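You operate a simulated robot arm through the tools that you are given. There is no shell and no other tool. Be economical: measure what you need, move in short steps, check, and stop when the job is done.

The job below is to be done with a simulated two-armed robot. You get a single attempt, and the scene is never put back.

JOB
Wipe up the spill on the top of the grey steel table with the rag and put it back.

Only the result counts: the job must be done as asked and must still hold three seconds after the hand-in. Knocking over, shifting, dropping, spilling or breaking anything else fails it.

ROBOT AND FRAMES
Two 7-joint arms with two-finger parallel grippers on one trunk, on a base that drives. Base frame: it is fixed to the floor where the robot stands at the start and does not move with it; the origin is under the middle of the robot, x ahead of it, y to its left, z up; the surface under the hand at the start is at about z = 800. Units: mm, degrees, N and s.
The left shoulder is at the start at [34, 182, 1221], the right one opposite. With the tool pointing down near the work surface each hand reaches from about 100 to 680 mm from the robot's upright axis, wherever it stands, measured 20 degrees to its own side. Payload 3.91 kg a hand.
The TCP of each hand is the grasp point between the finger pads, 30 mm short of the fingertips. In the tool frame z runs along the fingers and y along their closing line. Largest opening 110 mm; finger width 20, thickness 10; the body of the gripper, 48 by 112 mm, starts 55 mm behind the TCP.
Orientation is told as [roll, pitch, yaw] about the base's x, y, z axes, in that order, counted from this pose: with the fingers straight down and closing along the base's y, the tool's x points along the base's -x, its y along +y and its z along -z.

CONTROLS
- The arms move only by the tool arm_command. It takes "left_steps", "right_steps" or both (then of equal length, played together; a hand with none holds still); each is a list of rows, each a list of 7 numbers: the turn, a rotation vector about the tool's x, y, z in units of 45 degrees (1.0 is 45 degrees), then the shift along the tool's x, y, z in units of 100 mm (1.0 is 100 mm), then the opening in per cent of the stroke, from 0 (shut) to 100 (fully open). In form: [[ax, ay, az, dx, dy, dz, claw], ...]. A call has 1 to 10 rows; each row is the pose to reach, as a shift and turn from the pose commanded when the call began, along the tool's axes at that moment. A call with a number of a shift or a turn outside -1 to 1 is refused whole. Rows are played at 5 a second. More than 50 mm and 8.6 degrees between two rows, or a gripper value outside its range, and nothing of the call is played. Where a pose cannot be reached the arm comes as near as it can. A force on the tool above 40 N (or 10 N above the force at the start of the call, whichever is more), or a blocked arm, ends the call early, and 0.2 s more pass. Each finger travels about 72 mm/s and halts on what it meets, pressing with about 39 N; the grip force reading is that of the motor and also rises with nothing between the fingers. The clock runs only during rows and for 0.2 s after the last one: add rows that repeat a pose to give the fingers time. It gives the time, the measured TCP pose, the force on the tool (base axes), the opening and the grip force at its end, in the units of the frame above (readings bear some noise), with the torque about the TCP (base axes, N m) and any sound that the robot's microphone picked up, and new pictures: "show" is both (left out), scene, wrist or none (wrist: the cameras of the hands that moved).
- Cameras (640 x 400 px; columns grow to the right, rows downward): "scene" is now at [134.6, -0.9, 1395.3]; the picture's right is [-0.03, -1.00, 0.00], its down [-0.79, 0.02, -0.62] and it looks along [0.62, -0.02, -0.79] (base axes); focal length 255 px, centre (320, 200). "left" rides on the left gripper at [72, -17, -103] in its tool frame; the picture's right is [0.23, 0.97, 0.00], its down [-0.76, 0.18, -0.62] and it looks along [-0.61, 0.14, 0.78] (tool axes); focal length 222 px, centre (320, 200). "right" rides on the right gripper at [72, 17, -103] in its tool frame; the picture's right is [-0.23, 0.97, 0.00], its down [-0.76, -0.18, -0.62] and it looks along [-0.61, -0.14, 0.78] (tool axes); focal length 222 px, centre (320, 200). There is no depth. A picture from a camera that has moved, and an enlarged one, comes with that camera's place and axes in the base frame and with its lens.
- move_column(by): slides the trunk up (or, below 0, down) by that many mm; the arms and the scene camera ride with it, the base frame stays. It gives what a move gives, with no picture.
- drive_base(legs): drives the robot by 1 to 6 legs, each [ahead, left, turn to the left] in mm, mm and degrees, along the robot's own axes; the way and the turn of a leg run together, so that a leg with both is an arc; at most 1500 mm and 180 degrees a leg. The arms and the cameras ride along, it lands a little off, and it stops where it bumps. It gives what a move gives, and a new picture of the scene camera.
- head_to(pan, tilt): turns the head with the scene camera to pan (to the left, within 80 degrees either way) and tilt (down, from -29 to 69), counted from straight ahead of the robot. It gives what a move gives, and a new picture of the scene camera.
- inspect(camera, box): a new picture of the part [left, top, right, bottom] of that camera's present view, enlarged. The clock stands still meanwhile.
- close_job(): hands the job in; it is judged then, once.

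Go step by step. Nothing tells you exact positions but the pictures and the camera data: compare them with the known pose of the tool, close in by small moves and look again before you grip or let go. The budget is 120 turns and 260 pictures, counting those below and the enlarged ones. Unless the task says otherwise, let go and move clear before handing in, and close with one line.

The tools are called as name(argument=value, ...) on one line, values as JSON. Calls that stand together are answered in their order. arm_command: Moves the arms, as the interface text tells. Its arguments: {"type":"object","properties":{"left_steps":{"type":"array","items":{"type":"array","items":{"type":"number"}}},"right_steps":{"type":"array","items":{"type":"array","items":{"type":"number"}}},"show":{"type":"string","enum":["both","scene","wrist","none"]}},"required":[]} The other tools are called the same way: move_column (by) slides the trunk up or down; drive_base (legs) drives the base; head_to (pan, tilt) turns the head that bears the scene camera; inspect (camera, box) takes an enlarged picture of a part of a camera's view; close_job () hands the job in.

At the start:

```text
time: 0.0
left_tcp_pos: [402.1, 159.6, 1042.8]
left_orientation: [0.0, 0.0, 0.1]
left_force: [-0.3, -0.2, 0.6]
left_ft_torque: [-0.01, -0.01, -0.03]
left_width: 109.8
left_finger_force: 0.1
right_tcp_pos: [400.3, -162.1, 1086.1]
right_orientation: [0.0, 0.0, 0.0]
right_force: [0.5, 0.1, 0.3]
right_ft_torque: [0.01, 0.03, 0.01]
right_width: 110.1
right_finger_force: 0.1
trunk travel left (down, up): [-475.0, 39.0]
robot x, y, heading: [0.4, 3.4, -0.2]
head pan, tilt: [-1.5, 51.8]
```

scene: 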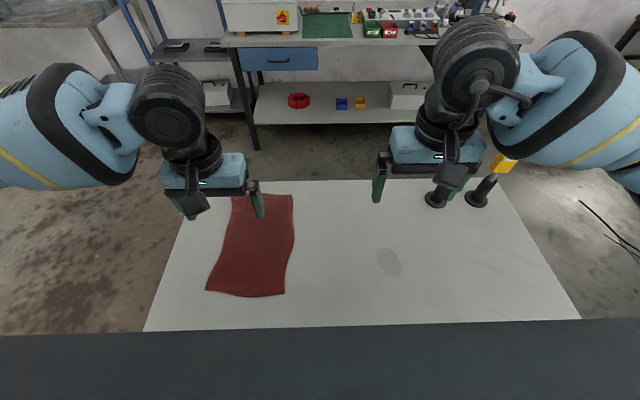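
right: 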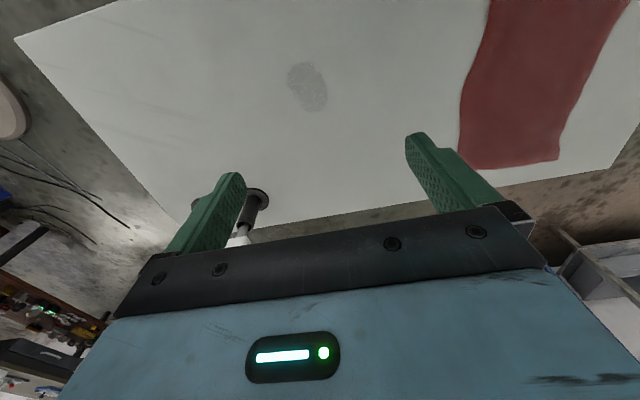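
left: 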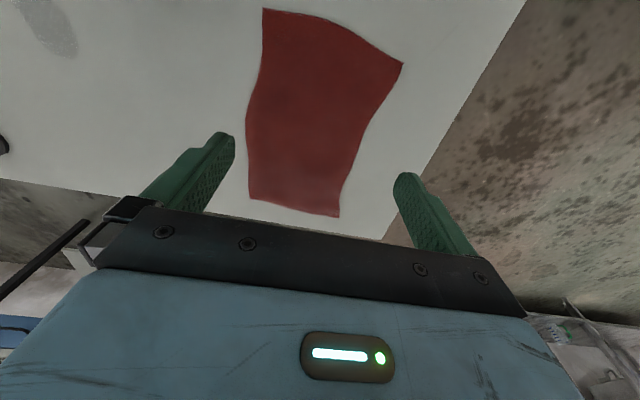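

The spill looks like a faint patch near (400, -184), and the red rag lies around (460, 160). I'll look closer, and check that this is the grey table that's meant.

inspect(camera="scene", box=[140, 170, 600, 340])

inspect(camera="left", box=[200, 0, 440, 230])

head_to(pan=0, tilt=25)

```text
1.39 times, centred on (370, 255) of scene
camera zoom: at [134.6, -0.9, 1395.3], right [-0.03, -1.0, 0.0], down [-0.79, 0.02, -0.62], along [0.62, -0.02, -0.79], focal length 354 px, centre (250, 124)
```

zoom: 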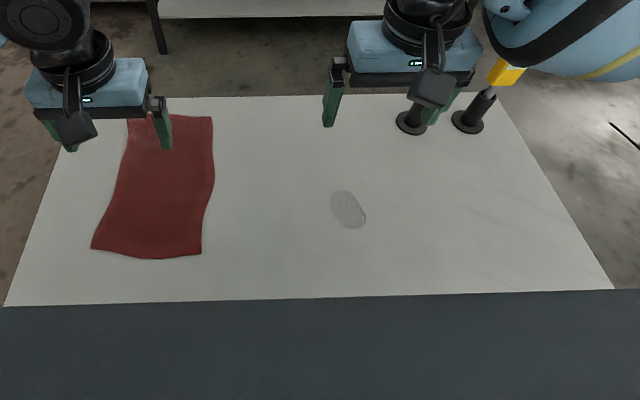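

```text
1.74 times, centred on (320, 115) of left
camera zoom: at [330.0, 140.5, 1146.5], right [-0.23, 0.97, 0.0], down [0.76, 0.18, 0.62], along [0.61, 0.14, -0.78], focal length 386 px, centre (320, 348)
```

zoom: 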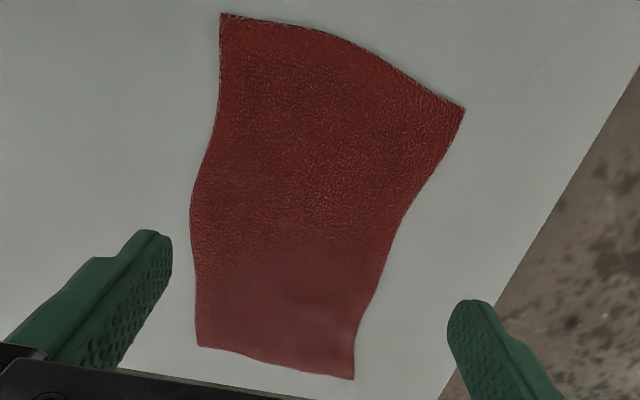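

```text
time: 0.9
left_tcp_pos: [402.6, 159.1, 1041.7]
left_orientation: [0.1, 0.0, 0.1]
left_force: [-0.7, -0.5, 0.4]
left_ft_torque: [-0.05, 0.03, 0.01]
left_width: 110.1
left_finger_force: 0.0
right_tcp_pos: [399.7, -162.8, 1085.2]
right_orientation: [0.0, -0.1, 0.0]
right_force: [-0.2, 0.6, 0.0]
right_ft_torque: [0.02, 0.01, 0.0]
right_width: 110.1
right_finger_force: 0.1
trunk travel left (down, up): [-475.0, 39.0]
robot x, y, heading: [2.2, -3.1, -0.2]
head pan, tilt: [0.0, 25.0]
camera scene: at [151.5, 1.1, 1435.1], right [0.0, -1.0, 0.0], down [-0.42, 0.0, -0.91], along [0.91, 0.0, -0.42], focal length 255 px, centre (320, 200)
```

scene: 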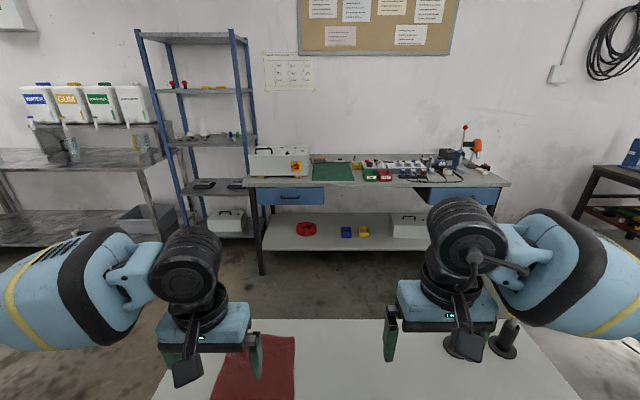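

Besides this table there is a steel bench at the left with dispensers, so I'll look around before choosing.

inspect(camera="scene", box=[0, 60, 260, 250])

head_to(pan=55, tilt=25)

head_to(pan=-60, tilt=25)

inspect(camera="right", box=[230, 30, 390, 130])

```text
2.11 times, centred on (130, 155) of scene
camera zoom: at [151.5, 1.1, 1435.1], right [0.0, -1.0, 0.0], down [-0.42, 0.0, -0.91], along [0.91, 0.0, -0.42], focal length 536 px, centre (720, 295)
```

zoom: 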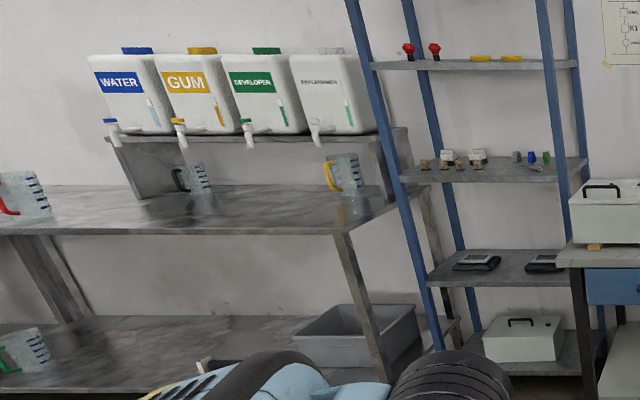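

```text
time: 2.1
left_tcp_pos: [401.8, 159.7, 1042.9]
left_orientation: [-0.1, 0.1, 0.1]
left_force: [-0.7, 0.1, 0.4]
left_ft_torque: [0.03, 0.0, 0.02]
left_width: 110.1
left_finger_force: 0.2
right_tcp_pos: [400.3, -162.8, 1086.7]
right_orientation: [0.0, 0.0, 0.0]
right_force: [0.8, 0.2, 0.3]
right_ft_torque: [-0.01, 0.02, -0.01]
right_width: 109.8
right_finger_force: 0.0
trunk travel left (down, up): [-475.0, 39.0]
robot x, y, heading: [-1.3, -0.2, -0.3]
head pan, tilt: [55.0, 25.0]
camera scene: at [112.2, 76.5, 1435.1], right [0.82, -0.57, 0.0], down [-0.24, -0.35, -0.91], along [0.52, 0.74, -0.42], focal length 255 px, centre (320, 200)
```

scene: 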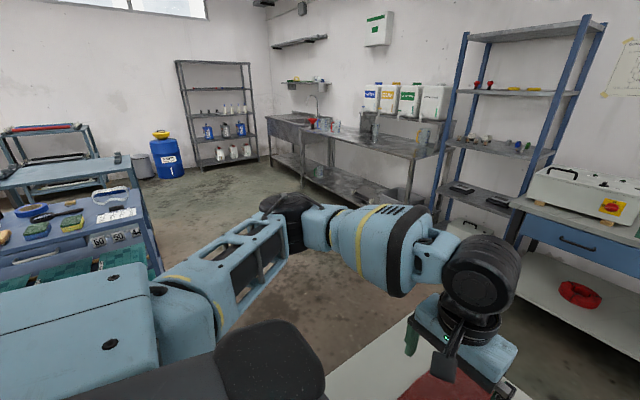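

```text
time: 4.1
left_tcp_pos: [402.5, 158.5, 1042.8]
left_orientation: [0.0, -0.1, 0.1]
left_force: [0.9, -0.2, -0.8]
left_ft_torque: [0.0, 0.01, 0.0]
left_width: 110.0
left_finger_force: 0.1
right_tcp_pos: [400.3, -161.3, 1086.8]
right_orientation: [0.0, 0.0, 0.0]
right_force: [0.3, -1.2, 0.1]
right_ft_torque: [-0.01, 0.0, 0.02]
right_width: 110.1
right_finger_force: 0.0
trunk travel left (down, up): [-475.0, 39.0]
robot x, y, heading: [1.5, 2.2, 0.1]
head pan, tilt: [-60.0, 25.0]
camera scene: at [105.4, -78.7, 1435.1], right [-0.87, -0.5, 0.0], down [-0.21, 0.37, -0.91], along [0.45, -0.78, -0.42], focal length 255 px, centre (320, 200)
```

scene: 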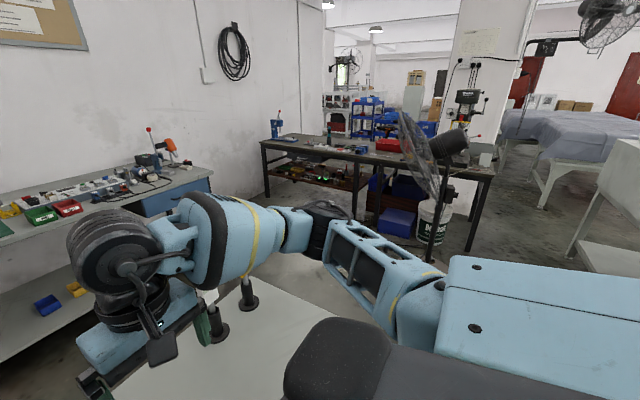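

```text
4.00 times, centred on (310, 80) of right
camera zoom: at [327.5, -145.9, 1189.6], right [0.23, 0.97, 0.0], down [0.76, -0.18, 0.62], along [0.61, -0.14, -0.78], focal length 888 px, centre (360, 680)
```

zoom: 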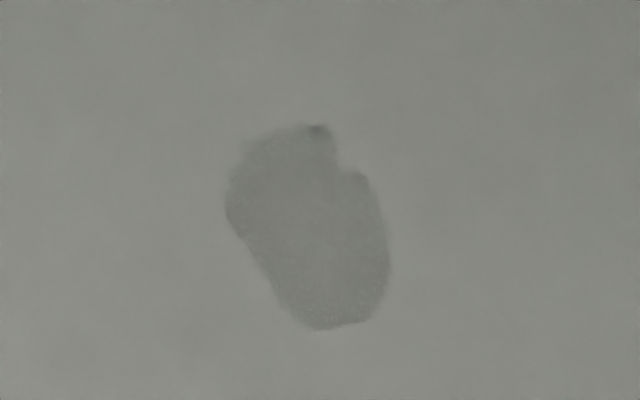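

The spill is on the table in front of me, roughly x 365–445, y −215…−150. I'll move the right arm out to the side, lower the left hand over the rag and turn the head back down.

arm_command(left_steps=[[0, 0, 0, -0.12, 0, 0.25, 100], [0, 0, 0, -0.25, 0, 0.5, 100], [0, 0, 0, -0.37, 0, 0.75, 100], [0, 0, 0, -0.5, 0, 1, 100]], right_steps=[[0, 0, 0, 0, -0.25, 0, 100], [0, 0, 0, 0, -0.5, 0, 100], [0, 0, 0, 0, -0.75, 0, 100], [0, 0, 0, 0, -1, 0, 100]], show="none")

head_to(pan=0, tilt=55)

```text
time: 5.1
left_tcp_pos: [452.8, 159.4, 943.8]
left_orientation: [-0.1, 0.0, 0.0]
left_force: [-0.9, 0.0, -0.5]
left_ft_torque: [-0.04, -0.01, -0.01]
left_width: 110.1
left_finger_force: 0.1
right_tcp_pos: [399.3, -263.3, 1086.5]
right_orientation: [-0.1, 0.1, 0.0]
right_force: [0.5, 0.6, -0.7]
right_ft_torque: [0.0, 0.01, 0.0]
right_width: 109.9
right_finger_force: 0.0
trunk travel left (down, up): [-475.0, 39.0]
robot x, y, heading: [-1.1, 1.6, 0.0]
head pan, tilt: [-60.0, 25.0]
```

```text
time: 6.4
left_tcp_pos: [451.6, 160.1, 944.9]
left_orientation: [0.0, -0.1, 0.1]
left_force: [-0.6, 0.4, 0.9]
left_ft_torque: [0.01, -0.04, 0.01]
left_width: 109.7
left_finger_force: 0.1
right_tcp_pos: [398.5, -262.3, 1086.2]
right_orientation: [0.0, 0.0, 0.1]
right_force: [-0.2, 0.1, 0.2]
right_ft_torque: [0.02, -0.03, -0.02]
right_width: 110.0
right_finger_force: 0.0
trunk travel left (down, up): [-475.0, 39.0]
robot x, y, heading: [0.2, 2.0, -0.2]
head pan, tilt: [0.0, 55.0]
camera scene: at [131.4, 1.0, 1391.2], right [0.0, -1.0, 0.0], down [-0.82, 0.0, -0.57], along [0.57, 0.0, -0.82], focal length 255 px, centre (320, 200)
```

scene: 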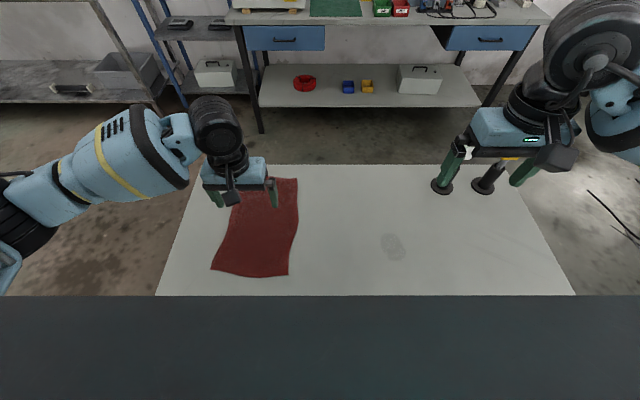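

The left hand is above the middle of the rag. I'll narrow the fingers and come down slowly towards the cloth.

arm_command(left_steps=[[0, 0, 0, 0, 0, 0.2, 60], [0, 0, 0, 0, 0, 0.4, 60], [0, 0, 0, 0, 0, 0.6, 60], [0, 0, 0, 0, 0, 0.8, 60], [0, 0, 0, 0, 0, 0.95, 60]], right_steps=[[0, 0, 0, 0, -0.2, -0.2, 100], [0, 0, 0, 0, -0.4, -0.4, 100], [0, 0, 0, 0, -0.6, -0.5, 100], [0, 0, 0, 0, -0.8, -0.5, 100], [0, 0, 0, 0, -0.9, -0.5, 100]])

```text
time: 7.6
left_tcp_pos: [452.9, 158.6, 848.0]
left_orientation: [-0.1, 0.0, 0.1]
left_force: [-0.9, -0.1, 0.5]
left_ft_torque: [0.03, 0.03, 0.01]
left_width: 65.9
left_finger_force: 0.1
right_tcp_pos: [400.7, -352.1, 1135.5]
right_orientation: [0.0, 0.0, 0.0]
right_force: [0.0, 0.4, -0.8]
right_ft_torque: [0.0, 0.01, -0.02]
right_width: 109.8
right_finger_force: 0.0
trunk travel left (down, up): [-475.0, 39.0]
robot x, y, heading: [0.0, 1.3, 0.1]
head pan, tilt: [0.0, 55.0]
camera scene: at [131.4, 1.0, 1391.1], right [0.0, -1.0, 0.0], down [-0.82, 0.0, -0.57], along [0.57, 0.0, -0.82], focal length 255 px, centre (320, 200)
camera right: at [327.5, -336.2, 1239.1], right [0.23, 0.97, 0.0], down [0.76, -0.18, 0.62], along [0.61, -0.14, -0.78], focal length 222 px, centre (320, 200)
camera left: at [380.3, 140.9, 950.8], right [-0.23, 0.97, 0.0], down [0.76, 0.18, 0.62], along [0.61, 0.14, -0.78], focal length 222 px, centre (320, 200)
```

scene: 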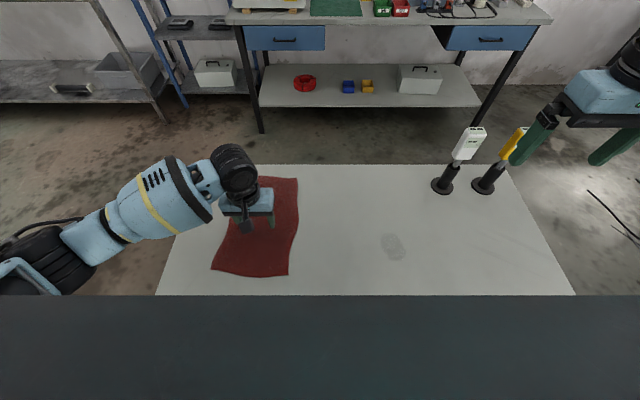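
right: 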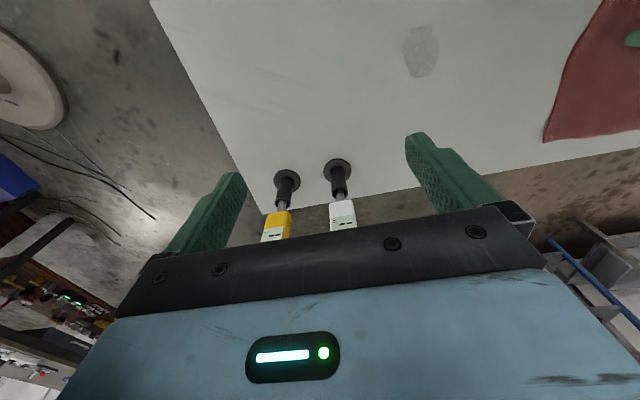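
left: 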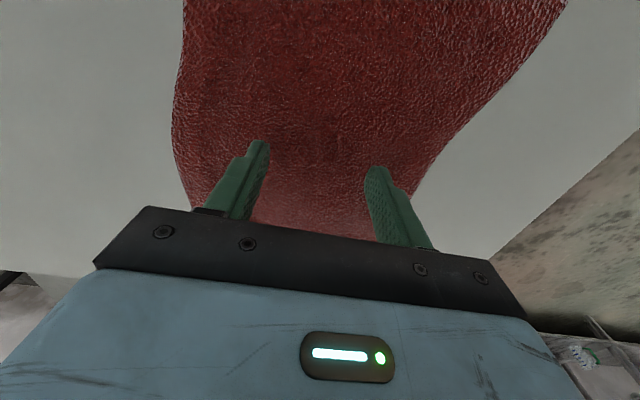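

The fingertips are about 18 mm above the cloth. I'll creep down until they touch.

arm_command(left_steps=[[0, 0, 0, 0, 0, 0.05, 60], [0, 0, 0, 0, 0, 0.1, 60], [0, 0, 0, 0, 0, 0.13, 60], [0, 0, 0, 0, 0, 0.15, 60], [0, 0, 0, 0, 0, 0.16, 60], [0, 0, 0, 0, 0, 0.17, 60]], show="none")

```text
time: 9.0
left_tcp_pos: [450.8, 159.4, 833.2]
left_orientation: [0.0, -0.2, 0.1]
left_force: [-1.4, 2.4, 13.4]
left_ft_torque: [0.02, 0.04, -0.02]
left_width: 65.9
left_finger_force: 0.1
right_tcp_pos: [399.5, -352.1, 1136.1]
right_orientation: [-0.1, -0.1, 0.0]
right_force: [-0.3, -0.3, -0.2]
right_ft_torque: [0.02, 0.03, -0.04]
right_width: 109.9
right_finger_force: 0.1
trunk travel left (down, up): [-475.0, 39.0]
robot x, y, heading: [2.7, 1.4, -0.1]
head pan, tilt: [0.0, 55.0]
```

The fingertips touch with about 13 N at z ≈ 833. Now I'll close on the cloth.

arm_command(left_steps=[[0, 0, 0, 0, 0, 0, 40], [0, 0, 0, 0, 0, 0, 20], [0, 0, 0, 0, 0, 0, 0], [0, 0, 0, 0, 0, 0, 0], [0, 0, 0, 0, 0, 0, 0]])

```text
time: 10.2
left_tcp_pos: [452.1, 158.8, 831.2]
left_orientation: [-0.1, -0.3, 0.2]
left_force: [0.6, -1.0, 21.1]
left_ft_torque: [-0.03, -0.09, 0.0]
left_width: 4.7
left_finger_force: 38.9
right_tcp_pos: [399.9, -352.8, 1135.7]
right_orientation: [0.0, -0.1, 0.0]
right_force: [0.1, -0.2, 0.0]
right_ft_torque: [-0.02, 0.02, 0.02]
right_width: 110.1
right_finger_force: 0.1
trunk travel left (down, up): [-475.0, 39.0]
robot x, y, heading: [-0.0, -3.1, -0.1]
head pan, tilt: [0.0, 55.0]
camera scene: at [130.1, 0.4, 1391.4], right [0.0, -1.0, 0.0], down [-0.82, 0.0, -0.57], along [0.57, 0.0, -0.82], focal length 255 px, centre (320, 200)
camera left: at [380.0, 140.1, 935.9], right [-0.23, 0.97, 0.0], down [0.76, 0.18, 0.63], along [0.61, 0.14, -0.78], focal length 222 px, centre (320, 200)
```

scene: 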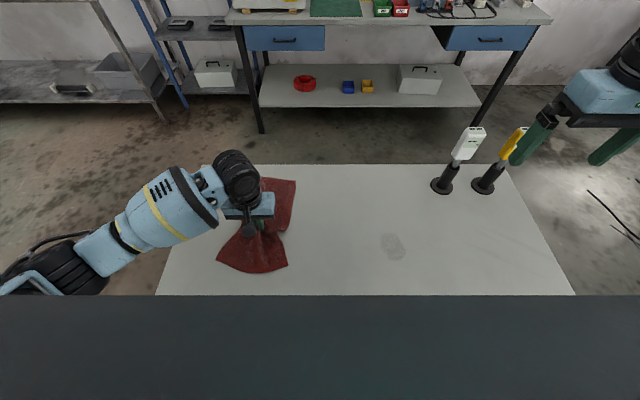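
left: 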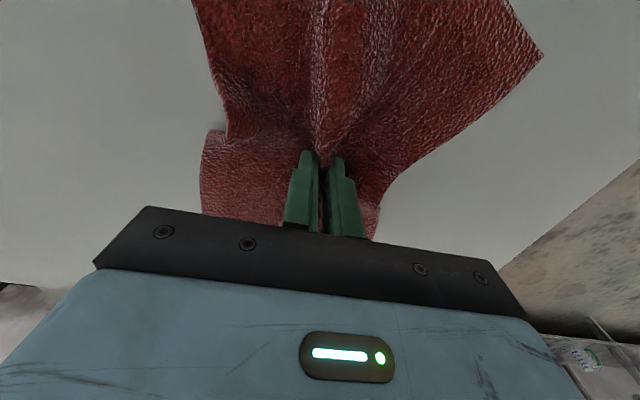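

The rag is bunched between the fingers. I'll lift it slightly and carry it to the right towards the spill.

arm_command(left_steps=[[0, 0, 0, 0, 0, -0.1, 0], [0, 0, 0, 0, 0, -0.2, 0], [0, 0, 0, 0.05, -0.2, -0.2, 0], [0, 0, 0, 0.05, -0.4, -0.2, 0], [0, 0, 0, 0.1, -0.6, -0.2, 0], [0, 0, 0, 0.1, -0.8, -0.2, 0], [0, 0, 0, 0.1, -1, -0.2, 0]])

```text
time: 11.8
left_tcp_pos: [442.7, 58.5, 850.1]
left_orientation: [0.0, 0.0, 0.0]
left_force: [1.1, 0.5, 0.0]
left_ft_torque: [0.03, 0.0, -0.01]
left_width: 4.5
left_finger_force: 38.8
right_tcp_pos: [400.7, -352.1, 1135.4]
right_orientation: [0.0, 0.0, 0.0]
right_force: [0.2, -0.5, 0.5]
right_ft_torque: [0.0, 0.0, 0.0]
right_width: 110.1
right_finger_force: 0.0
trunk travel left (down, up): [-475.0, 39.0]
robot x, y, heading: [1.2, -0.9, 0.0]
head pan, tilt: [0.0, 55.0]
camera scene: at [131.4, 0.5, 1391.1], right [0.0, -1.0, 0.0], down [-0.82, 0.0, -0.57], along [0.57, 0.0, -0.82], focal length 255 px, centre (320, 200)
camera left: at [370.0, 40.2, 953.4], right [-0.23, 0.97, 0.0], down [0.76, 0.18, 0.62], along [0.61, 0.14, -0.78], focal length 222 px, centre (320, 200)
```

scene: 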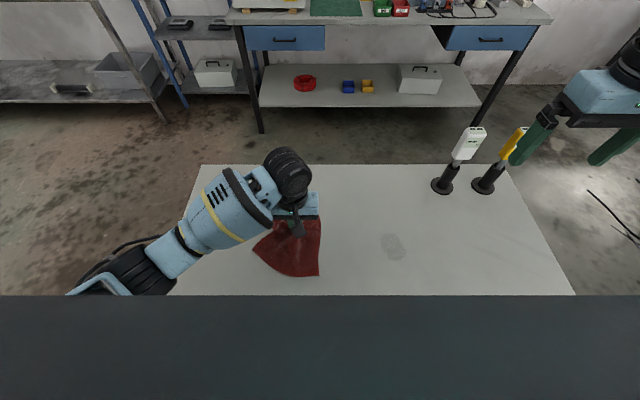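
left: 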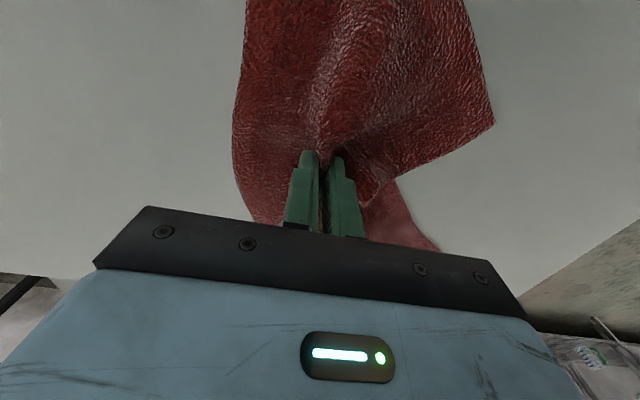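

The rag follows well. I'll carry on to the right.

arm_command(left_steps=[[0, 0, 0, 0.05, -0.2, 0, 0], [0, 0, 0, 0.1, -0.4, 0, 0], [0, 0, 0, 0.15, -0.6, 0, 0], [0, 0, 0, 0.2, -0.8, 0, 0], [0, 0, 0, 0.25, -1, 0, 0]], show="none")

arm_command(left_steps=[[0, 0, 0, 0, -0.2, 0, 0], [0, 0, 0, 0, -0.4, 0, 0], [0, 0, 0, 0, -0.6, 0, 0], [0, 0, 0, 0, -0.8, 0, 0], [0, 0, 0, 0, -1, 0, 0]])

```text
time: 13.0
left_tcp_pos: [416.0, -40.4, 850.3]
left_orientation: [0.0, 0.1, 0.0]
left_force: [0.8, 0.7, -0.6]
left_ft_torque: [0.0, 0.02, 0.02]
left_width: 4.5
left_finger_force: 39.0
right_tcp_pos: [400.1, -353.0, 1134.6]
right_orientation: [0.0, 0.0, 0.0]
right_force: [0.0, -0.6, -0.6]
right_ft_torque: [0.0, 0.0, 0.01]
right_width: 110.3
right_finger_force: 0.1
trunk travel left (down, up): [-475.0, 39.0]
robot x, y, heading: [-0.2, 0.6, -0.2]
head pan, tilt: [0.0, 55.0]
```

```text
time: 14.2
left_tcp_pos: [435.5, -91.9, 833.4]
left_orientation: [3.0, -0.6, 2.2]
left_force: [-6.4, 0.1, 26.3]
left_ft_torque: [-0.02, -0.01, -0.03]
left_width: 4.4
left_finger_force: 39.3
right_tcp_pos: [399.2, -352.7, 1136.4]
right_orientation: [-0.2, 0.0, 0.0]
right_force: [0.5, -0.1, -0.3]
right_ft_torque: [-0.02, 0.02, 0.0]
right_width: 109.9
right_finger_force: 0.2
trunk travel left (down, up): [-475.0, 39.0]
robot x, y, heading: [0.1, -0.1, -0.0]
head pan, tilt: [0.0, 55.0]
stopped in row 5 (left hand): the force on the tool passed its limit at 52 N (the readings are from after the stop); the commanded pose is now the measured one
camera scene: at [129.4, 1.3, 1391.6], right [0.0, -1.0, 0.0], down [-0.82, 0.0, -0.57], along [0.57, 0.0, -0.82], focal length 255 px, centre (320, 200)
camera left: at [362.6, -119.4, 935.0], right [-0.27, 0.96, 0.05], down [0.75, 0.17, 0.64], along [0.61, 0.21, -0.77], focal length 222 px, centre (320, 200)
```

scene: 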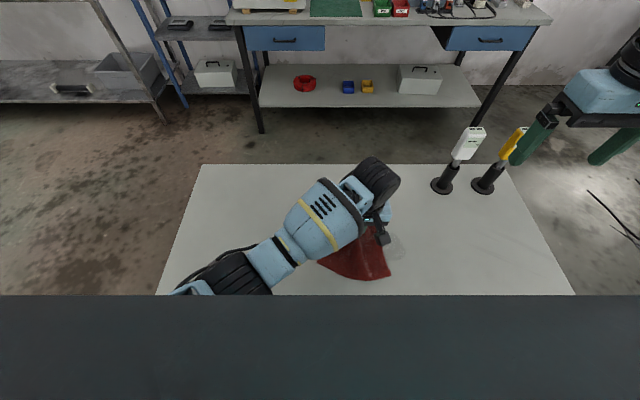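
left: 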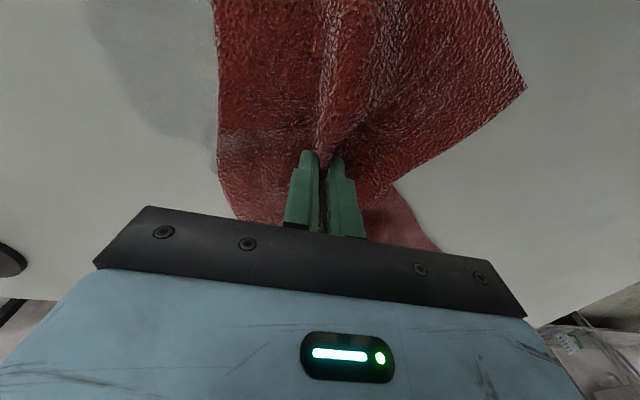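

The left arm is at its reach limit near y = −90, so the base has to step right. I'll lift the rag slightly, straighten the hand, then drive sideways.

arm_command(left_steps=[[0, 0, 0, 0, 0.1, -0.1, 0], [0.03, 0, 0.02, 0, 0.25, -0.2, 0], [0.067, 0.013, 0.049, 0.05, 0.4, -0.22, 0], [0.067, 0.013, 0.049, 0.1, 0.5, -0.22, 0]], show="none")

drive_base(legs=[[0, -170, 0]])

```text
time: 15.2
left_tcp_pos: [422.0, -44.9, 854.6]
left_orientation: [0.2, 0.3, 0.1]
left_force: [0.1, 0.6, -0.3]
left_ft_torque: [0.01, 0.0, 0.02]
left_width: 4.5
left_finger_force: 39.3
right_tcp_pos: [400.3, -352.0, 1136.4]
right_orientation: [0.0, 0.0, 0.0]
right_force: [0.1, -0.4, -0.1]
right_ft_torque: [-0.01, -0.01, 0.0]
right_width: 109.9
right_finger_force: 0.1
trunk travel left (down, up): [-475.0, 39.0]
robot x, y, heading: [1.8, 1.5, -0.2]
head pan, tilt: [0.0, 55.0]
```

```text
time: 17.3
left_tcp_pos: [423.0, -211.2, 854.5]
left_orientation: [0.1, 0.2, 0.2]
left_force: [0.5, -0.2, -1.1]
left_ft_torque: [0.03, -0.03, 0.01]
left_width: 4.6
left_finger_force: 39.0
right_tcp_pos: [400.7, -519.5, 1136.8]
right_orientation: [0.0, 0.0, 0.0]
right_force: [0.7, -0.4, 0.3]
right_ft_torque: [0.04, -0.04, 0.0]
right_width: 110.0
right_finger_force: 0.0
trunk travel left (down, up): [-475.0, 39.0]
robot x, y, heading: [0.0, -167.2, -0.0]
head pan, tilt: [0.0, 55.0]
camera scene: at [131.4, -166.1, 1391.1], right [0.0, -1.0, 0.0], down [-0.82, 0.0, -0.57], along [0.57, 0.0, -0.82], focal length 255 px, centre (320, 200)
```

scene: 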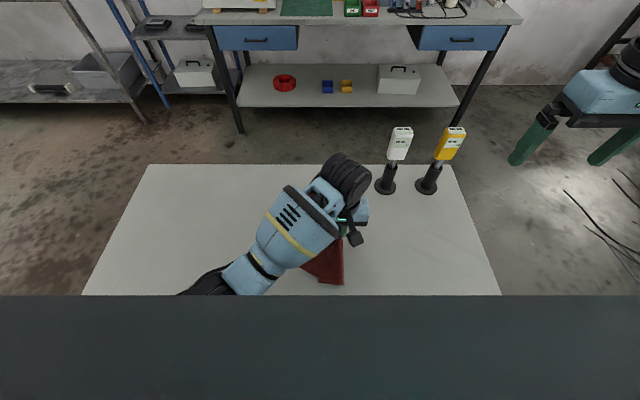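

The base has shifted and the rag now hangs over the spill. I'll press it down lightly and check the force.

arm_command(left_steps=[[0, 0, 0, 0, 0, 0.1, 0], [0, 0, 0, 0, 0, 0.18, 0], [0, 0, 0, 0, 0, 0.22, 0]], show="wrist")

```text
time: 18.1
left_tcp_pos: [422.7, -210.9, 836.0]
left_orientation: [-0.1, 0.1, 0.2]
left_force: [2.0, 2.4, 17.3]
left_ft_torque: [0.24, -0.14, 0.03]
left_width: 4.6
left_finger_force: 39.4
right_tcp_pos: [399.0, -518.7, 1136.2]
right_orientation: [-0.1, -0.1, 0.0]
right_force: [0.8, -0.4, 0.5]
right_ft_torque: [0.03, 0.0, 0.04]
right_width: 110.1
right_finger_force: 0.0
trunk travel left (down, up): [-475.0, 39.0]
robot x, y, heading: [0.0, -167.0, 0.2]
head pan, tilt: [0.0, 55.0]
camera left: at [350.2, -229.7, 939.6], right [-0.23, 0.97, 0.0], down [0.76, 0.18, 0.62], along [0.61, 0.14, -0.78], focal length 222 px, centre (320, 200)
```

left: 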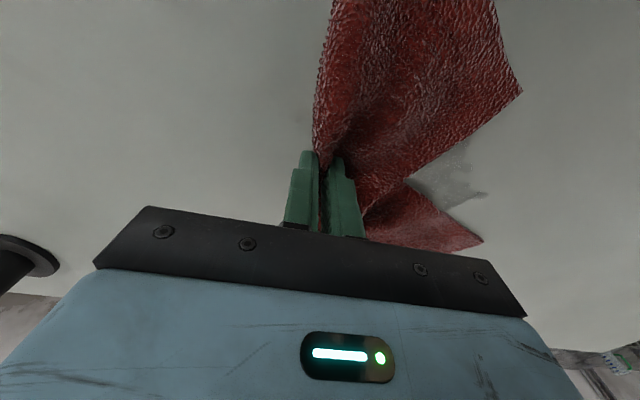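

Contact is good at 17 N and the spill is partly under the rag. I'll scrub with strokes across it.

arm_command(left_steps=[[0, 0, 0, -0.25, 0, 0.22, 0], [0, 0, 0, 0.15, 0, 0.22, 0], [0, 0, 0, 0.55, 0, 0.22, 0], [0, 0, 0, 0.6, 0.2, 0.22, 0], [0, 0, 0, 0.2, 0.2, 0.22, 0], [0, 0, 0, -0.25, 0.2, 0.22, 0], [0, 0, 0, -0.25, 0.4, 0.22, 0], [0, 0, 0, 0.15, 0.4, 0.22, 0], [0, 0, 0, 0.6, 0.4, 0.22, 0]], show="wrist")

```text
time: 18.4
left_tcp_pos: [427.2, -213.9, 835.6]
left_orientation: [-0.3, -0.1, 0.0]
left_force: [-5.1, 3.3, 20.8]
left_ft_torque: [0.35, 0.06, 0.13]
left_width: 4.3
left_finger_force: 38.4
right_tcp_pos: [400.7, -518.5, 1136.5]
right_orientation: [0.0, 0.0, 0.0]
right_force: [-1.0, 0.5, -0.1]
right_ft_torque: [0.01, -0.01, 0.0]
right_width: 110.0
right_finger_force: 0.0
trunk travel left (down, up): [-475.0, 39.0]
robot x, y, heading: [-1.1, -168.9, 0.0]
head pan, tilt: [0.0, 55.0]
stopped in row 1 (left hand): the force on the tool passed its limit at 49 N (the readings are from after the stop); the commanded pose is now the measured one
camera left: at [355.4, -231.7, 939.1], right [-0.23, 0.97, -0.01], down [0.76, 0.18, 0.62], along [0.61, 0.14, -0.78], focal length 222 px, centre (320, 200)
```

left: 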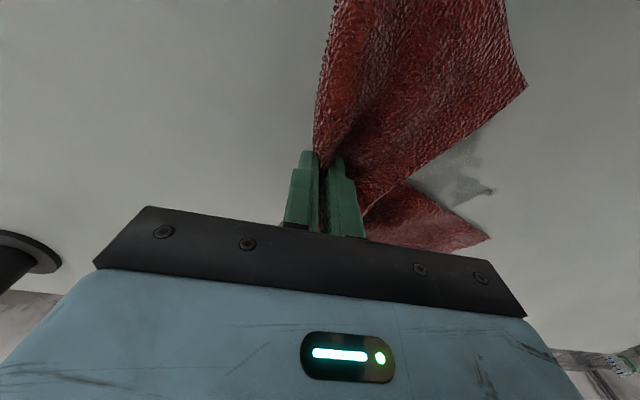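

I'd wrongly added the depth twice; the commanded pose is now the measured one with 20 N of contact. I'll scrub at this height.

arm_command(left_steps=[[0, 0, 0, -0.2, 0, 0, 0], [0, 0, 0, 0.1, 0, 0, 0], [0, 0, 0, 0.35, 0, 0, 0], [0, 0, 0, 0.65, 0.03, 0, 0], [0, 0, 0, 0.65, 0.2, 0, 0], [0, 0, 0, 0.35, 0.2, 0, 0], [0, 0, 0, 0.1, 0.2, 0, 0], [0, 0, 0, -0.2, 0.2, 0, 0], [0, 0, 0, -0.2, 0.4, 0, 0], [0, 0, 0, -0.2, 0.4, 0, 0]], show="wrist")

```text
time: 20.6
left_tcp_pos: [449.1, -172.9, 834.4]
left_orientation: [-0.2, -0.1, 0.1]
left_force: [1.8, -6.0, 26.1]
left_ft_torque: [0.09, -0.12, 0.02]
left_width: 4.6
left_finger_force: 38.6
right_tcp_pos: [398.7, -519.8, 1136.2]
right_orientation: [0.0, -0.1, -0.1]
right_force: [0.0, 0.0, 1.2]
right_ft_torque: [-0.02, -0.05, 0.01]
right_width: 109.7
right_finger_force: 0.1
trunk travel left (down, up): [-475.0, 39.0]
robot x, y, heading: [-3.3, -168.5, -0.1]
head pan, tilt: [0.0, 55.0]
camera left: at [376.1, -191.9, 938.2], right [-0.23, 0.97, 0.0], down [0.76, 0.18, 0.62], along [0.61, 0.14, -0.78], focal length 222 px, centre (320, 200)
```

left: 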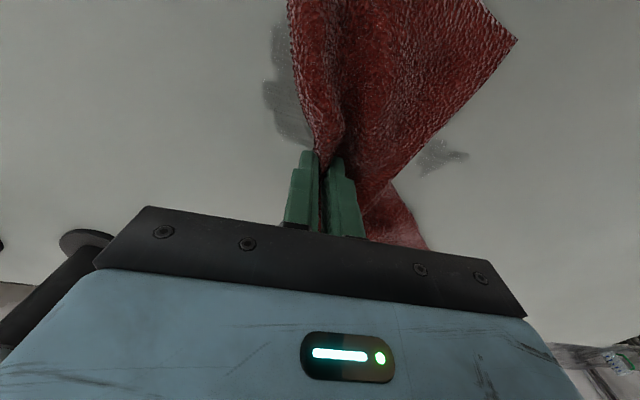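

Residue remains on both sides of the rag. I'll continue strokes across a wider area before lifting to look.

arm_command(left_steps=[[0, 0, 0, 0.3, 0, 0, 0], [0, 0, 0, 0.6, 0, 0, 0], [0, 0, 0, 0.8, 0, 0, 0], [0, 0, 0, 0.8, 0.25, 0, 0], [0, 0, 0, 0.4, 0.25, 0, 0], [0, 0, 0, 0, 0.25, 0, 0], [0, 0, 0, 0, 0.5, 0, 0], [0, 0, 0, 0.4, 0.5, 0, 0], [0, 0, 0, 0.7, 0.5, 0, 0], [0, 0, 0, 0.7, 0.7, 0, 0]], show="none")

arm_command(left_steps=[[0, 0, 0, -0.3, 0, 0, 0], [0, 0, 0, -0.6, 0, 0, 0], [0, 0, 0, -0.6, 0.2, 0, 0], [0, 0, 0, -0.3, 0.4, -0.3, 0], [0, 0, 0, -0.3, 0.6, -0.6, 0], [0, 0, 0, -0.3, 0.8, -0.8, 0], [0, 0, 0, -0.3, 1, -1, 0]])

```text
time: 21.4
left_tcp_pos: [416.2, -90.3, 834.7]
left_orientation: [9.2, -6.0, 2.1]
left_force: [-0.1, 0.8, 5.7]
left_ft_torque: [-0.01, 0.04, -0.06]
left_width: 4.6
left_finger_force: 39.3
right_tcp_pos: [400.5, -517.9, 1134.4]
right_orientation: [-0.1, 0.0, 0.0]
right_force: [0.4, -0.4, 0.0]
right_ft_torque: [-0.02, 0.0, 0.01]
right_width: 110.0
right_finger_force: 0.1
trunk travel left (down, up): [-475.0, 39.0]
robot x, y, heading: [1.3, -169.5, 0.1]
head pan, tilt: [0.0, 55.0]
stopped in row 4 (left hand): the arm was blocked; the commanded pose is now the measured one
```

```text
time: 22.6
left_tcp_pos: [457.4, 40.1, 880.0]
left_orientation: [19.0, -8.0, 4.3]
left_force: [0.6, -0.3, 0.0]
left_ft_torque: [-0.11, -0.01, -0.07]
left_width: 4.6
left_finger_force: 39.5
left hand out of reach, approached as far as the arm can: row 5
right_tcp_pos: [400.5, -517.7, 1134.3]
right_orientation: [0.0, 0.0, 0.0]
right_force: [-0.3, 0.6, 1.1]
right_ft_torque: [0.02, 0.0, -0.03]
right_width: 110.0
right_finger_force: 0.1
trunk travel left (down, up): [-475.0, 39.0]
robot x, y, heading: [-0.1, -168.8, 0.3]
head pan, tilt: [0.0, 55.0]
stopped in row 5 (left hand): the arm was blocked; the commanded pose is now the measured one
camera scene: at [131.9, -165.3, 1391.1], right [0.0, -1.0, 0.0], down [-0.82, 0.0, -0.57], along [0.57, 0.0, -0.82], focal length 255 px, centre (320, 200)
camera left: at [376.7, -17.9, 961.4], right [-0.34, 0.9, 0.28], down [0.66, 0.02, 0.75], along [0.67, 0.44, -0.6], focal length 222 px, centre (320, 200)
```

scene: 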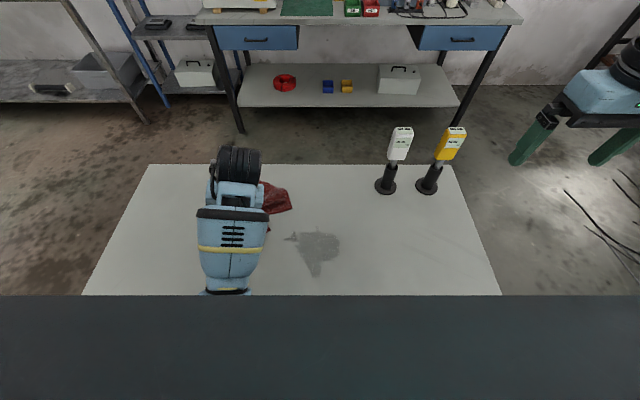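
left: 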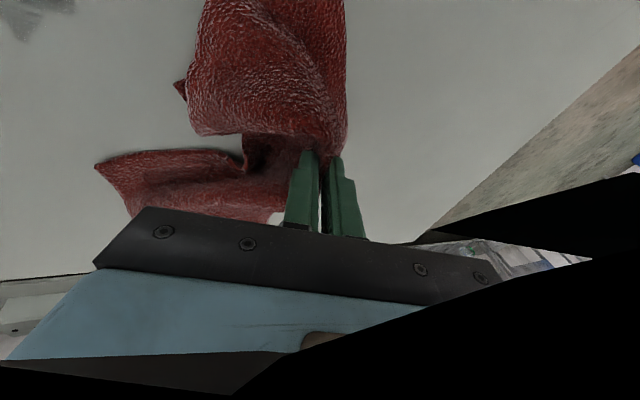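

The spill smeared and spread rather than vanishing, so more wiping will be needed. Let me look closely at it.

inspect(camera="scene", box=[230, 170, 430, 295])

```text
3.20 times, centred on (330, 232) of scene
camera zoom: at [131.9, -165.3, 1391.1], right [0.0, -1.0, 0.0], down [-0.82, 0.0, -0.57], along [0.57, 0.0, -0.82], focal length 815 px, centre (288, 96)
```

zoom: 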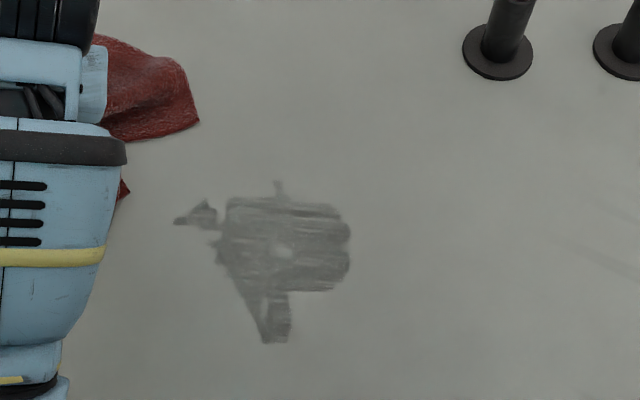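

The film is now thin but wider (about x 325–450, y −215…−75). My strokes were fast and near the arm's limit. First I'll straighten the hand and bring the right arm in a bit.

arm_command(left_steps=[[0.1, 0.045, 0.024, 0, 0, -0.1, 0], [0.21, 0.09, 0.048, 0, 0, -0.2, 0], [0.32, 0.135, 0.072, 0, 0, -0.3, 0], [0.42, 0.18, 0.096, 0, 0, -0.3, 0], [0.42, 0.18, 0.096, 0, 0, -0.3, 0]], right_steps=[[0, 0, 0, 0, 0.25, 0, 100], [0, 0, 0, 0, 0.5, 0, 100], [0, 0, 0, 0, 0.75, 0, 100], [0, 0, 0, 0, 1, 0, 100], [0, 0, 0, 0, 1, 0, 100]], show="scene")

```text
time: 23.3
left_tcp_pos: [455.8, 104.0, 886.9]
left_orientation: [17.6, -3.7, 5.7]
left_force: [0.3, 0.0, -0.2]
left_ft_torque: [0.01, 0.01, -0.03]
left_width: 4.7
left_finger_force: 38.8
left hand out of reach, approached as far as the arm can: row 2, 3
right_tcp_pos: [399.9, -466.7, 1134.7]
right_orientation: [0.0, -0.1, 0.1]
right_force: [-0.2, 1.0, -0.3]
right_ft_torque: [0.01, 0.0, 0.0]
right_width: 109.9
right_finger_force: 0.1
trunk travel left (down, up): [-475.0, 39.0]
robot x, y, heading: [1.5, -166.9, 0.1]
head pan, tilt: [0.0, 55.0]
stopped in row 3 (left hand): the arm was blocked; the commanded pose is now the measured one
camera scene: at [131.8, -165.4, 1391.1], right [0.0, -1.0, 0.0], down [-0.82, 0.0, -0.57], along [0.57, 0.0, -0.82], focal length 255 px, centre (320, 200)
```

scene: 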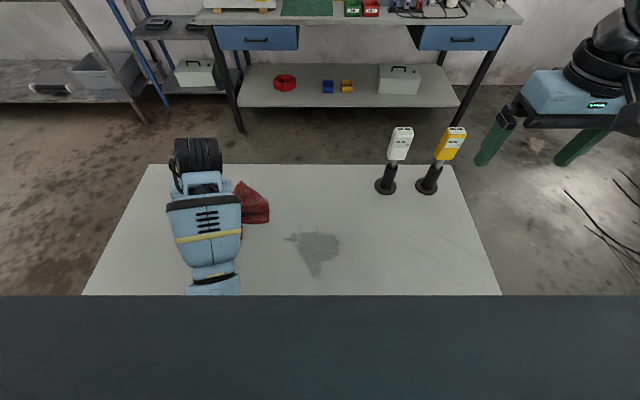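

The arm has got into an awkward posture. I'll lift it gently without turning, to free the joint.

arm_command(left_steps=[[0, 0, 0, 0, 0, -0.1, 0], [0, 0, 0, 0, 0, -0.2, 0], [0, 0, 0, 0, 0, -0.3, 0], [0, 0, 0, 0, 0, -0.4, 0], [0, 0, 0, 0, 0, -0.5, 0], [0, 0, 0, 0, 0, -0.6, 0], [0, 0, 0, 0, 0, -0.6, 0]], show="scene")

```text
time: 25.1
left_tcp_pos: [459.2, 149.5, 934.9]
left_orientation: [24.1, -4.6, 8.3]
left_force: [-0.1, -0.4, -0.5]
left_ft_torque: [-0.12, -0.04, -0.03]
left_width: 4.8
left_finger_force: 39.4
left hand out of reach, approached as far as the arm can: row 5, 6, 7
right_tcp_pos: [400.5, -466.2, 1136.0]
right_orientation: [0.1, 0.0, 0.0]
right_force: [-0.6, -0.8, -0.4]
right_ft_torque: [0.0, 0.01, 0.02]
right_width: 110.1
right_finger_force: 0.0
trunk travel left (down, up): [-475.0, 39.0]
robot x, y, heading: [-0.9, -167.8, -0.3]
head pan, tilt: [0.0, 55.0]
stopped in row 7 (left hand): the arm was blocked; the commanded pose is now the measured one
camera scene: at [131.6, -165.3, 1391.1], right [0.0, -1.0, 0.0], down [-0.82, 0.0, -0.57], along [0.57, 0.0, -0.82], focal length 255 px, centre (320, 200)
```

scene: 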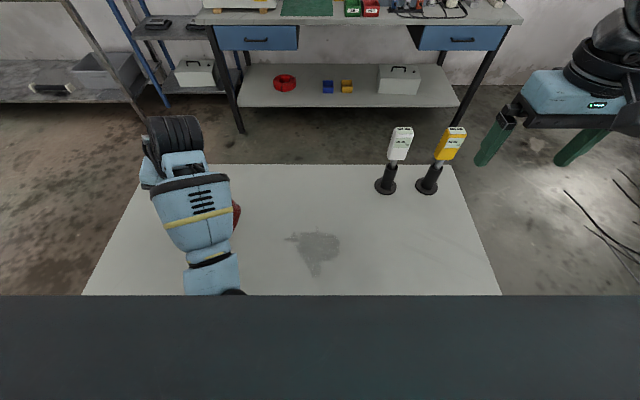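

I need to see the elbow to understand what is blocking.

head_to(pan=50, tilt=60)

```text
time: 26.2
left_tcp_pos: [457.8, 150.1, 934.2]
left_orientation: [24.3, -4.5, 8.4]
left_force: [-0.1, -0.1, 0.2]
left_ft_torque: [-0.09, 0.0, -0.05]
left_width: 4.5
left_finger_force: 38.8
right_tcp_pos: [399.8, -466.5, 1135.4]
right_orientation: [0.0, 0.1, 0.1]
right_force: [-0.5, -0.2, 1.3]
right_ft_torque: [0.02, -0.04, 0.0]
right_width: 110.0
right_finger_force: 0.1
trunk travel left (down, up): [-475.0, 39.0]
robot x, y, heading: [-1.9, -166.3, 0.1]
head pan, tilt: [50.0, 60.0]
camera scene: at [102.2, -114.4, 1385.1], right [0.77, -0.64, 0.0], down [-0.56, -0.66, -0.5], along [0.32, 0.38, -0.87], focal length 255 px, centre (320, 200)
```

scene: 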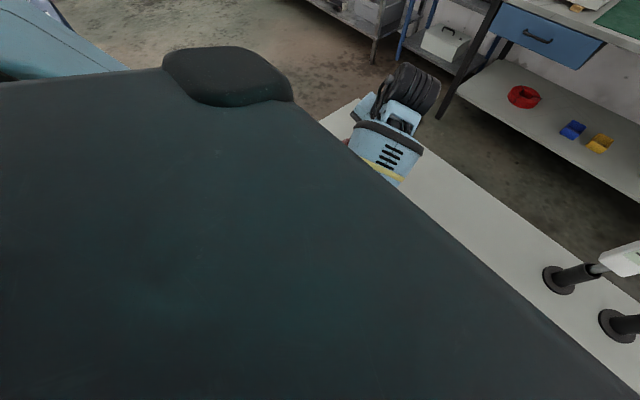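

The elbow has tucked in front of the trunk. I'll retrace the hand to the right, staying above the table, then untilt it there.

arm_command(left_steps=[[0, 0, 0, 0, -0.16, -0.14, 0], [0, 0, 0, 0, -0.32, -0.27, 0], [0, 0, 0, 0, -0.48, -0.41, 0], [0, 0, 0, 0, -0.64, -0.54, 0], [0, 0, 0, 0, -0.79, -0.68, 0], [0, 0, 0, 0, -0.79, -0.68, 0]], show="none")

head_to(pan=0, tilt=55)

```text
time: 27.9
left_tcp_pos: [486.1, 118.9, 938.4]
left_orientation: [30.0, -5.5, 11.2]
left_force: [-0.5, -0.3, 0.3]
left_ft_torque: [-0.08, -0.01, -0.07]
left_width: 4.7
left_finger_force: 38.2
left hand out of reach, approached as far as the arm can: row 3, 4, 5, 6
right_tcp_pos: [400.3, -466.3, 1135.1]
right_orientation: [0.0, 0.0, 0.1]
right_force: [0.0, -1.2, 0.7]
right_ft_torque: [0.01, -0.02, -0.02]
right_width: 109.9
right_finger_force: 0.0
trunk travel left (down, up): [-475.0, 39.0]
robot x, y, heading: [4.7, -165.2, 0.0]
head pan, tilt: [50.0, 60.0]
stopped in row 6 (left hand): the arm was blocked; the commanded pose is now the measured one
```

```text
time: 29.0
left_tcp_pos: [485.6, 118.7, 939.2]
left_orientation: [29.9, -5.4, 11.2]
left_force: [-0.4, 0.1, -0.9]
left_ft_torque: [-0.07, -0.02, -0.02]
left_width: 4.5
left_finger_force: 39.5
right_tcp_pos: [399.8, -466.8, 1134.5]
right_orientation: [0.0, 0.1, 0.0]
right_force: [0.4, 0.7, 0.2]
right_ft_torque: [0.02, 0.02, 0.01]
right_width: 110.1
right_finger_force: 0.0
trunk travel left (down, up): [-475.0, 39.0]
robot x, y, heading: [2.1, -164.4, 0.1]
head pan, tilt: [0.0, 55.0]
camera scene: at [131.5, -165.3, 1391.1], right [0.0, -1.0, 0.0], down [-0.82, 0.0, -0.57], along [0.57, 0.0, -0.82], focal length 255 px, centre (320, 200)
```

scene: 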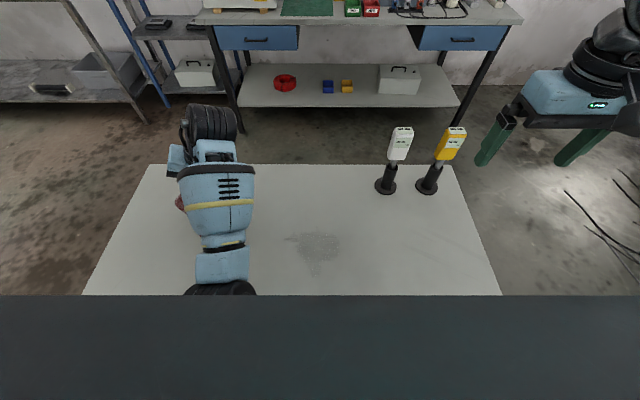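

The film seems to fade a little over time. The left arm is stuck with a wrist limit; going lower reduced the tilt before, so I'll lower it here near the rag's original place with partial untilting.

arm_command(left_steps=[[0.05, 0, 0.02, 0.05, -0.05, 0.15, 0], [0.1, 0, 0.04, 0.1, -0.1, 0.3, 0], [0.15, 0, 0.06, 0.15, -0.12, 0.4, 0], [0.2, 0, 0.08, 0.15, -0.14, 0.5, 0], [0.2, 0, 0.08, 0.15, -0.14, 0.5, 0]], show="scene")

```text
time: 30.2
left_tcp_pos: [475.9, 138.1, 894.4]
left_orientation: [21.9, -4.6, 8.2]
left_force: [0.2, 0.0, -0.7]
left_ft_torque: [0.13, 0.02, -0.03]
left_width: 4.6
left_finger_force: 39.1
right_tcp_pos: [400.0, -466.6, 1134.6]
right_orientation: [0.0, 0.1, 0.1]
right_force: [-0.7, -0.5, 0.2]
right_ft_torque: [-0.01, -0.05, 0.0]
right_width: 110.0
right_finger_force: 0.0
trunk travel left (down, up): [-475.0, 39.0]
robot x, y, heading: [1.2, -165.8, -0.0]
head pan, tilt: [0.0, 55.0]
camera scene: at [131.4, -165.5, 1391.1], right [0.0, -1.0, 0.0], down [-0.82, 0.0, -0.57], along [0.57, 0.0, -0.82], focal length 255 px, centre (320, 200)
```

scene: 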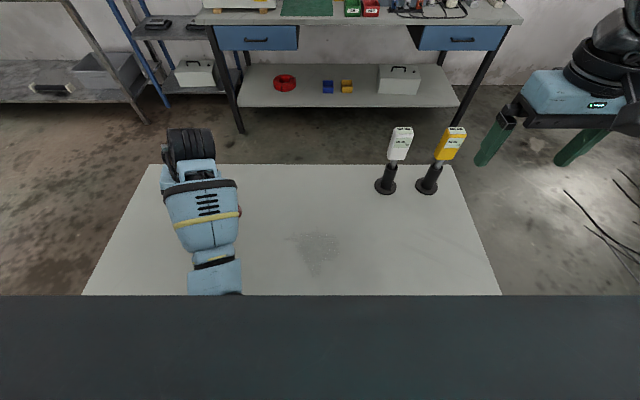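

That worked. I'll continue lowering and untilting.

arm_command(left_steps=[[0.08, 0.02, 0.03, 0.02, -0.03, 0.07, 0], [0.16, 0.03, 0.06, 0.04, -0.06, 0.14, 0], [0.24, 0.05, 0.09, 0.06, -0.09, 0.2, 0], [0.32, 0.06, 0.12, 0.08, -0.11, 0.26, 0], [0.4, 0.08, 0.15, 0.1, -0.13, 0.32, 0], [0.48, 0.1, 0.18, 0.1, -0.15, 0.37, 0], [0.48, 0.1, 0.18, 0.1, -0.15, 0.37, 0]], show="wrist")

```text
time: 31.8
left_tcp_pos: [464.7, 124.2, 847.4]
left_orientation: [-0.6, 2.0, 0.7]
left_force: [0.8, 0.4, 1.3]
left_ft_torque: [0.12, -0.02, -0.03]
left_width: 4.6
left_finger_force: 39.4
right_tcp_pos: [400.3, -465.6, 1135.2]
right_orientation: [-0.1, 0.0, 0.1]
right_force: [0.8, -0.3, -0.4]
right_ft_torque: [0.0, -0.02, -0.01]
right_width: 110.2
right_finger_force: 0.1
trunk travel left (down, up): [-475.0, 39.0]
robot x, y, heading: [-2.4, -167.0, 0.5]
head pan, tilt: [0.0, 55.0]
camera left: at [397.7, 106.8, 952.7], right [-0.24, 0.97, 0.0], down [0.78, 0.19, 0.59], along [0.58, 0.14, -0.8], focal length 222 px, centre (320, 200)
```

left: 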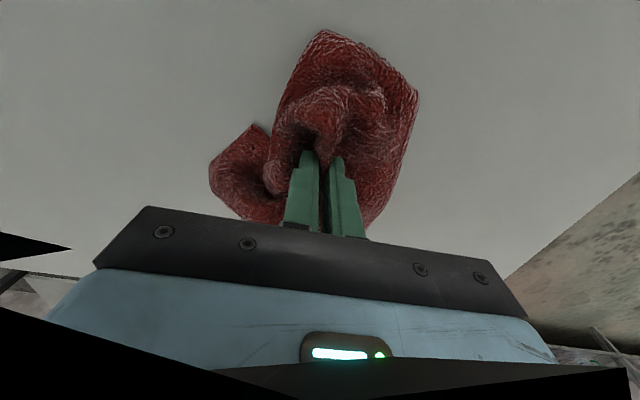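

The hand is straight again and the rag is a compact bundle. I'll lift a little, then drive base right and slightly back so the hand reaches the spill while staying in its good zone.

arm_command(left_steps=[[0, 0, 0, 0, 0, -0.1, 0], [0, 0, 0, 0, 0, -0.2, 0], [0, 0, 0, 0, 0, -0.3, 0], [0, 0, 0, 0, 0, -0.3, 0]], show="none")

drive_base(legs=[[-50, 0, 0], [0, -290, 0]])

```text
time: 33.0
left_tcp_pos: [463.8, 160.4, 878.7]
left_orientation: [2.8, 2.4, 2.7]
left_force: [-0.2, 0.4, 0.1]
left_ft_torque: [-0.03, 0.02, -0.07]
left_width: 4.6
left_finger_force: 39.2
right_tcp_pos: [402.0, -466.3, 1135.1]
right_orientation: [0.0, 0.0, 0.1]
right_force: [-0.4, 0.0, -0.4]
right_ft_torque: [0.02, 0.0, 0.01]
right_width: 110.1
right_finger_force: 0.0
trunk travel left (down, up): [-475.0, 39.0]
robot x, y, heading: [1.2, -167.2, -0.1]
head pan, tilt: [0.0, 55.0]
stopped in row 4 (left hand): the arm was blocked; the commanded pose is now the measured one
```

```text
time: 36.6
left_tcp_pos: [415.9, -132.1, 878.7]
left_orientation: [2.8, 2.2, 2.0]
left_force: [0.4, 0.2, 0.3]
left_ft_torque: [0.02, 0.01, 0.03]
left_width: 4.8
left_finger_force: 38.5
right_tcp_pos: [344.6, -757.1, 1136.0]
right_orientation: [0.0, 0.0, -0.6]
right_force: [-0.2, 0.1, -0.4]
right_ft_torque: [0.01, 0.01, 0.03]
right_width: 110.1
right_finger_force: 0.0
trunk travel left (down, up): [-475.0, 39.0]
robot x, y, heading: [-52.3, -454.5, -0.9]
head pan, tilt: [0.0, 55.0]
camera scene: at [80.2, -453.4, 1391.1], right [-0.01, -1.0, 0.0], down [-0.82, 0.01, -0.57], along [0.57, -0.01, -0.82], focal length 255 px, centre (320, 200)
```

scene: 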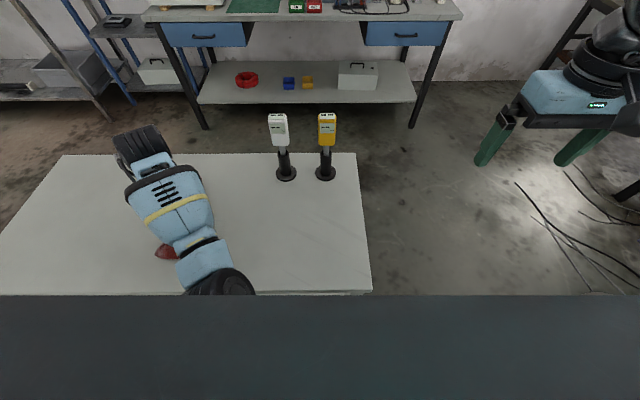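

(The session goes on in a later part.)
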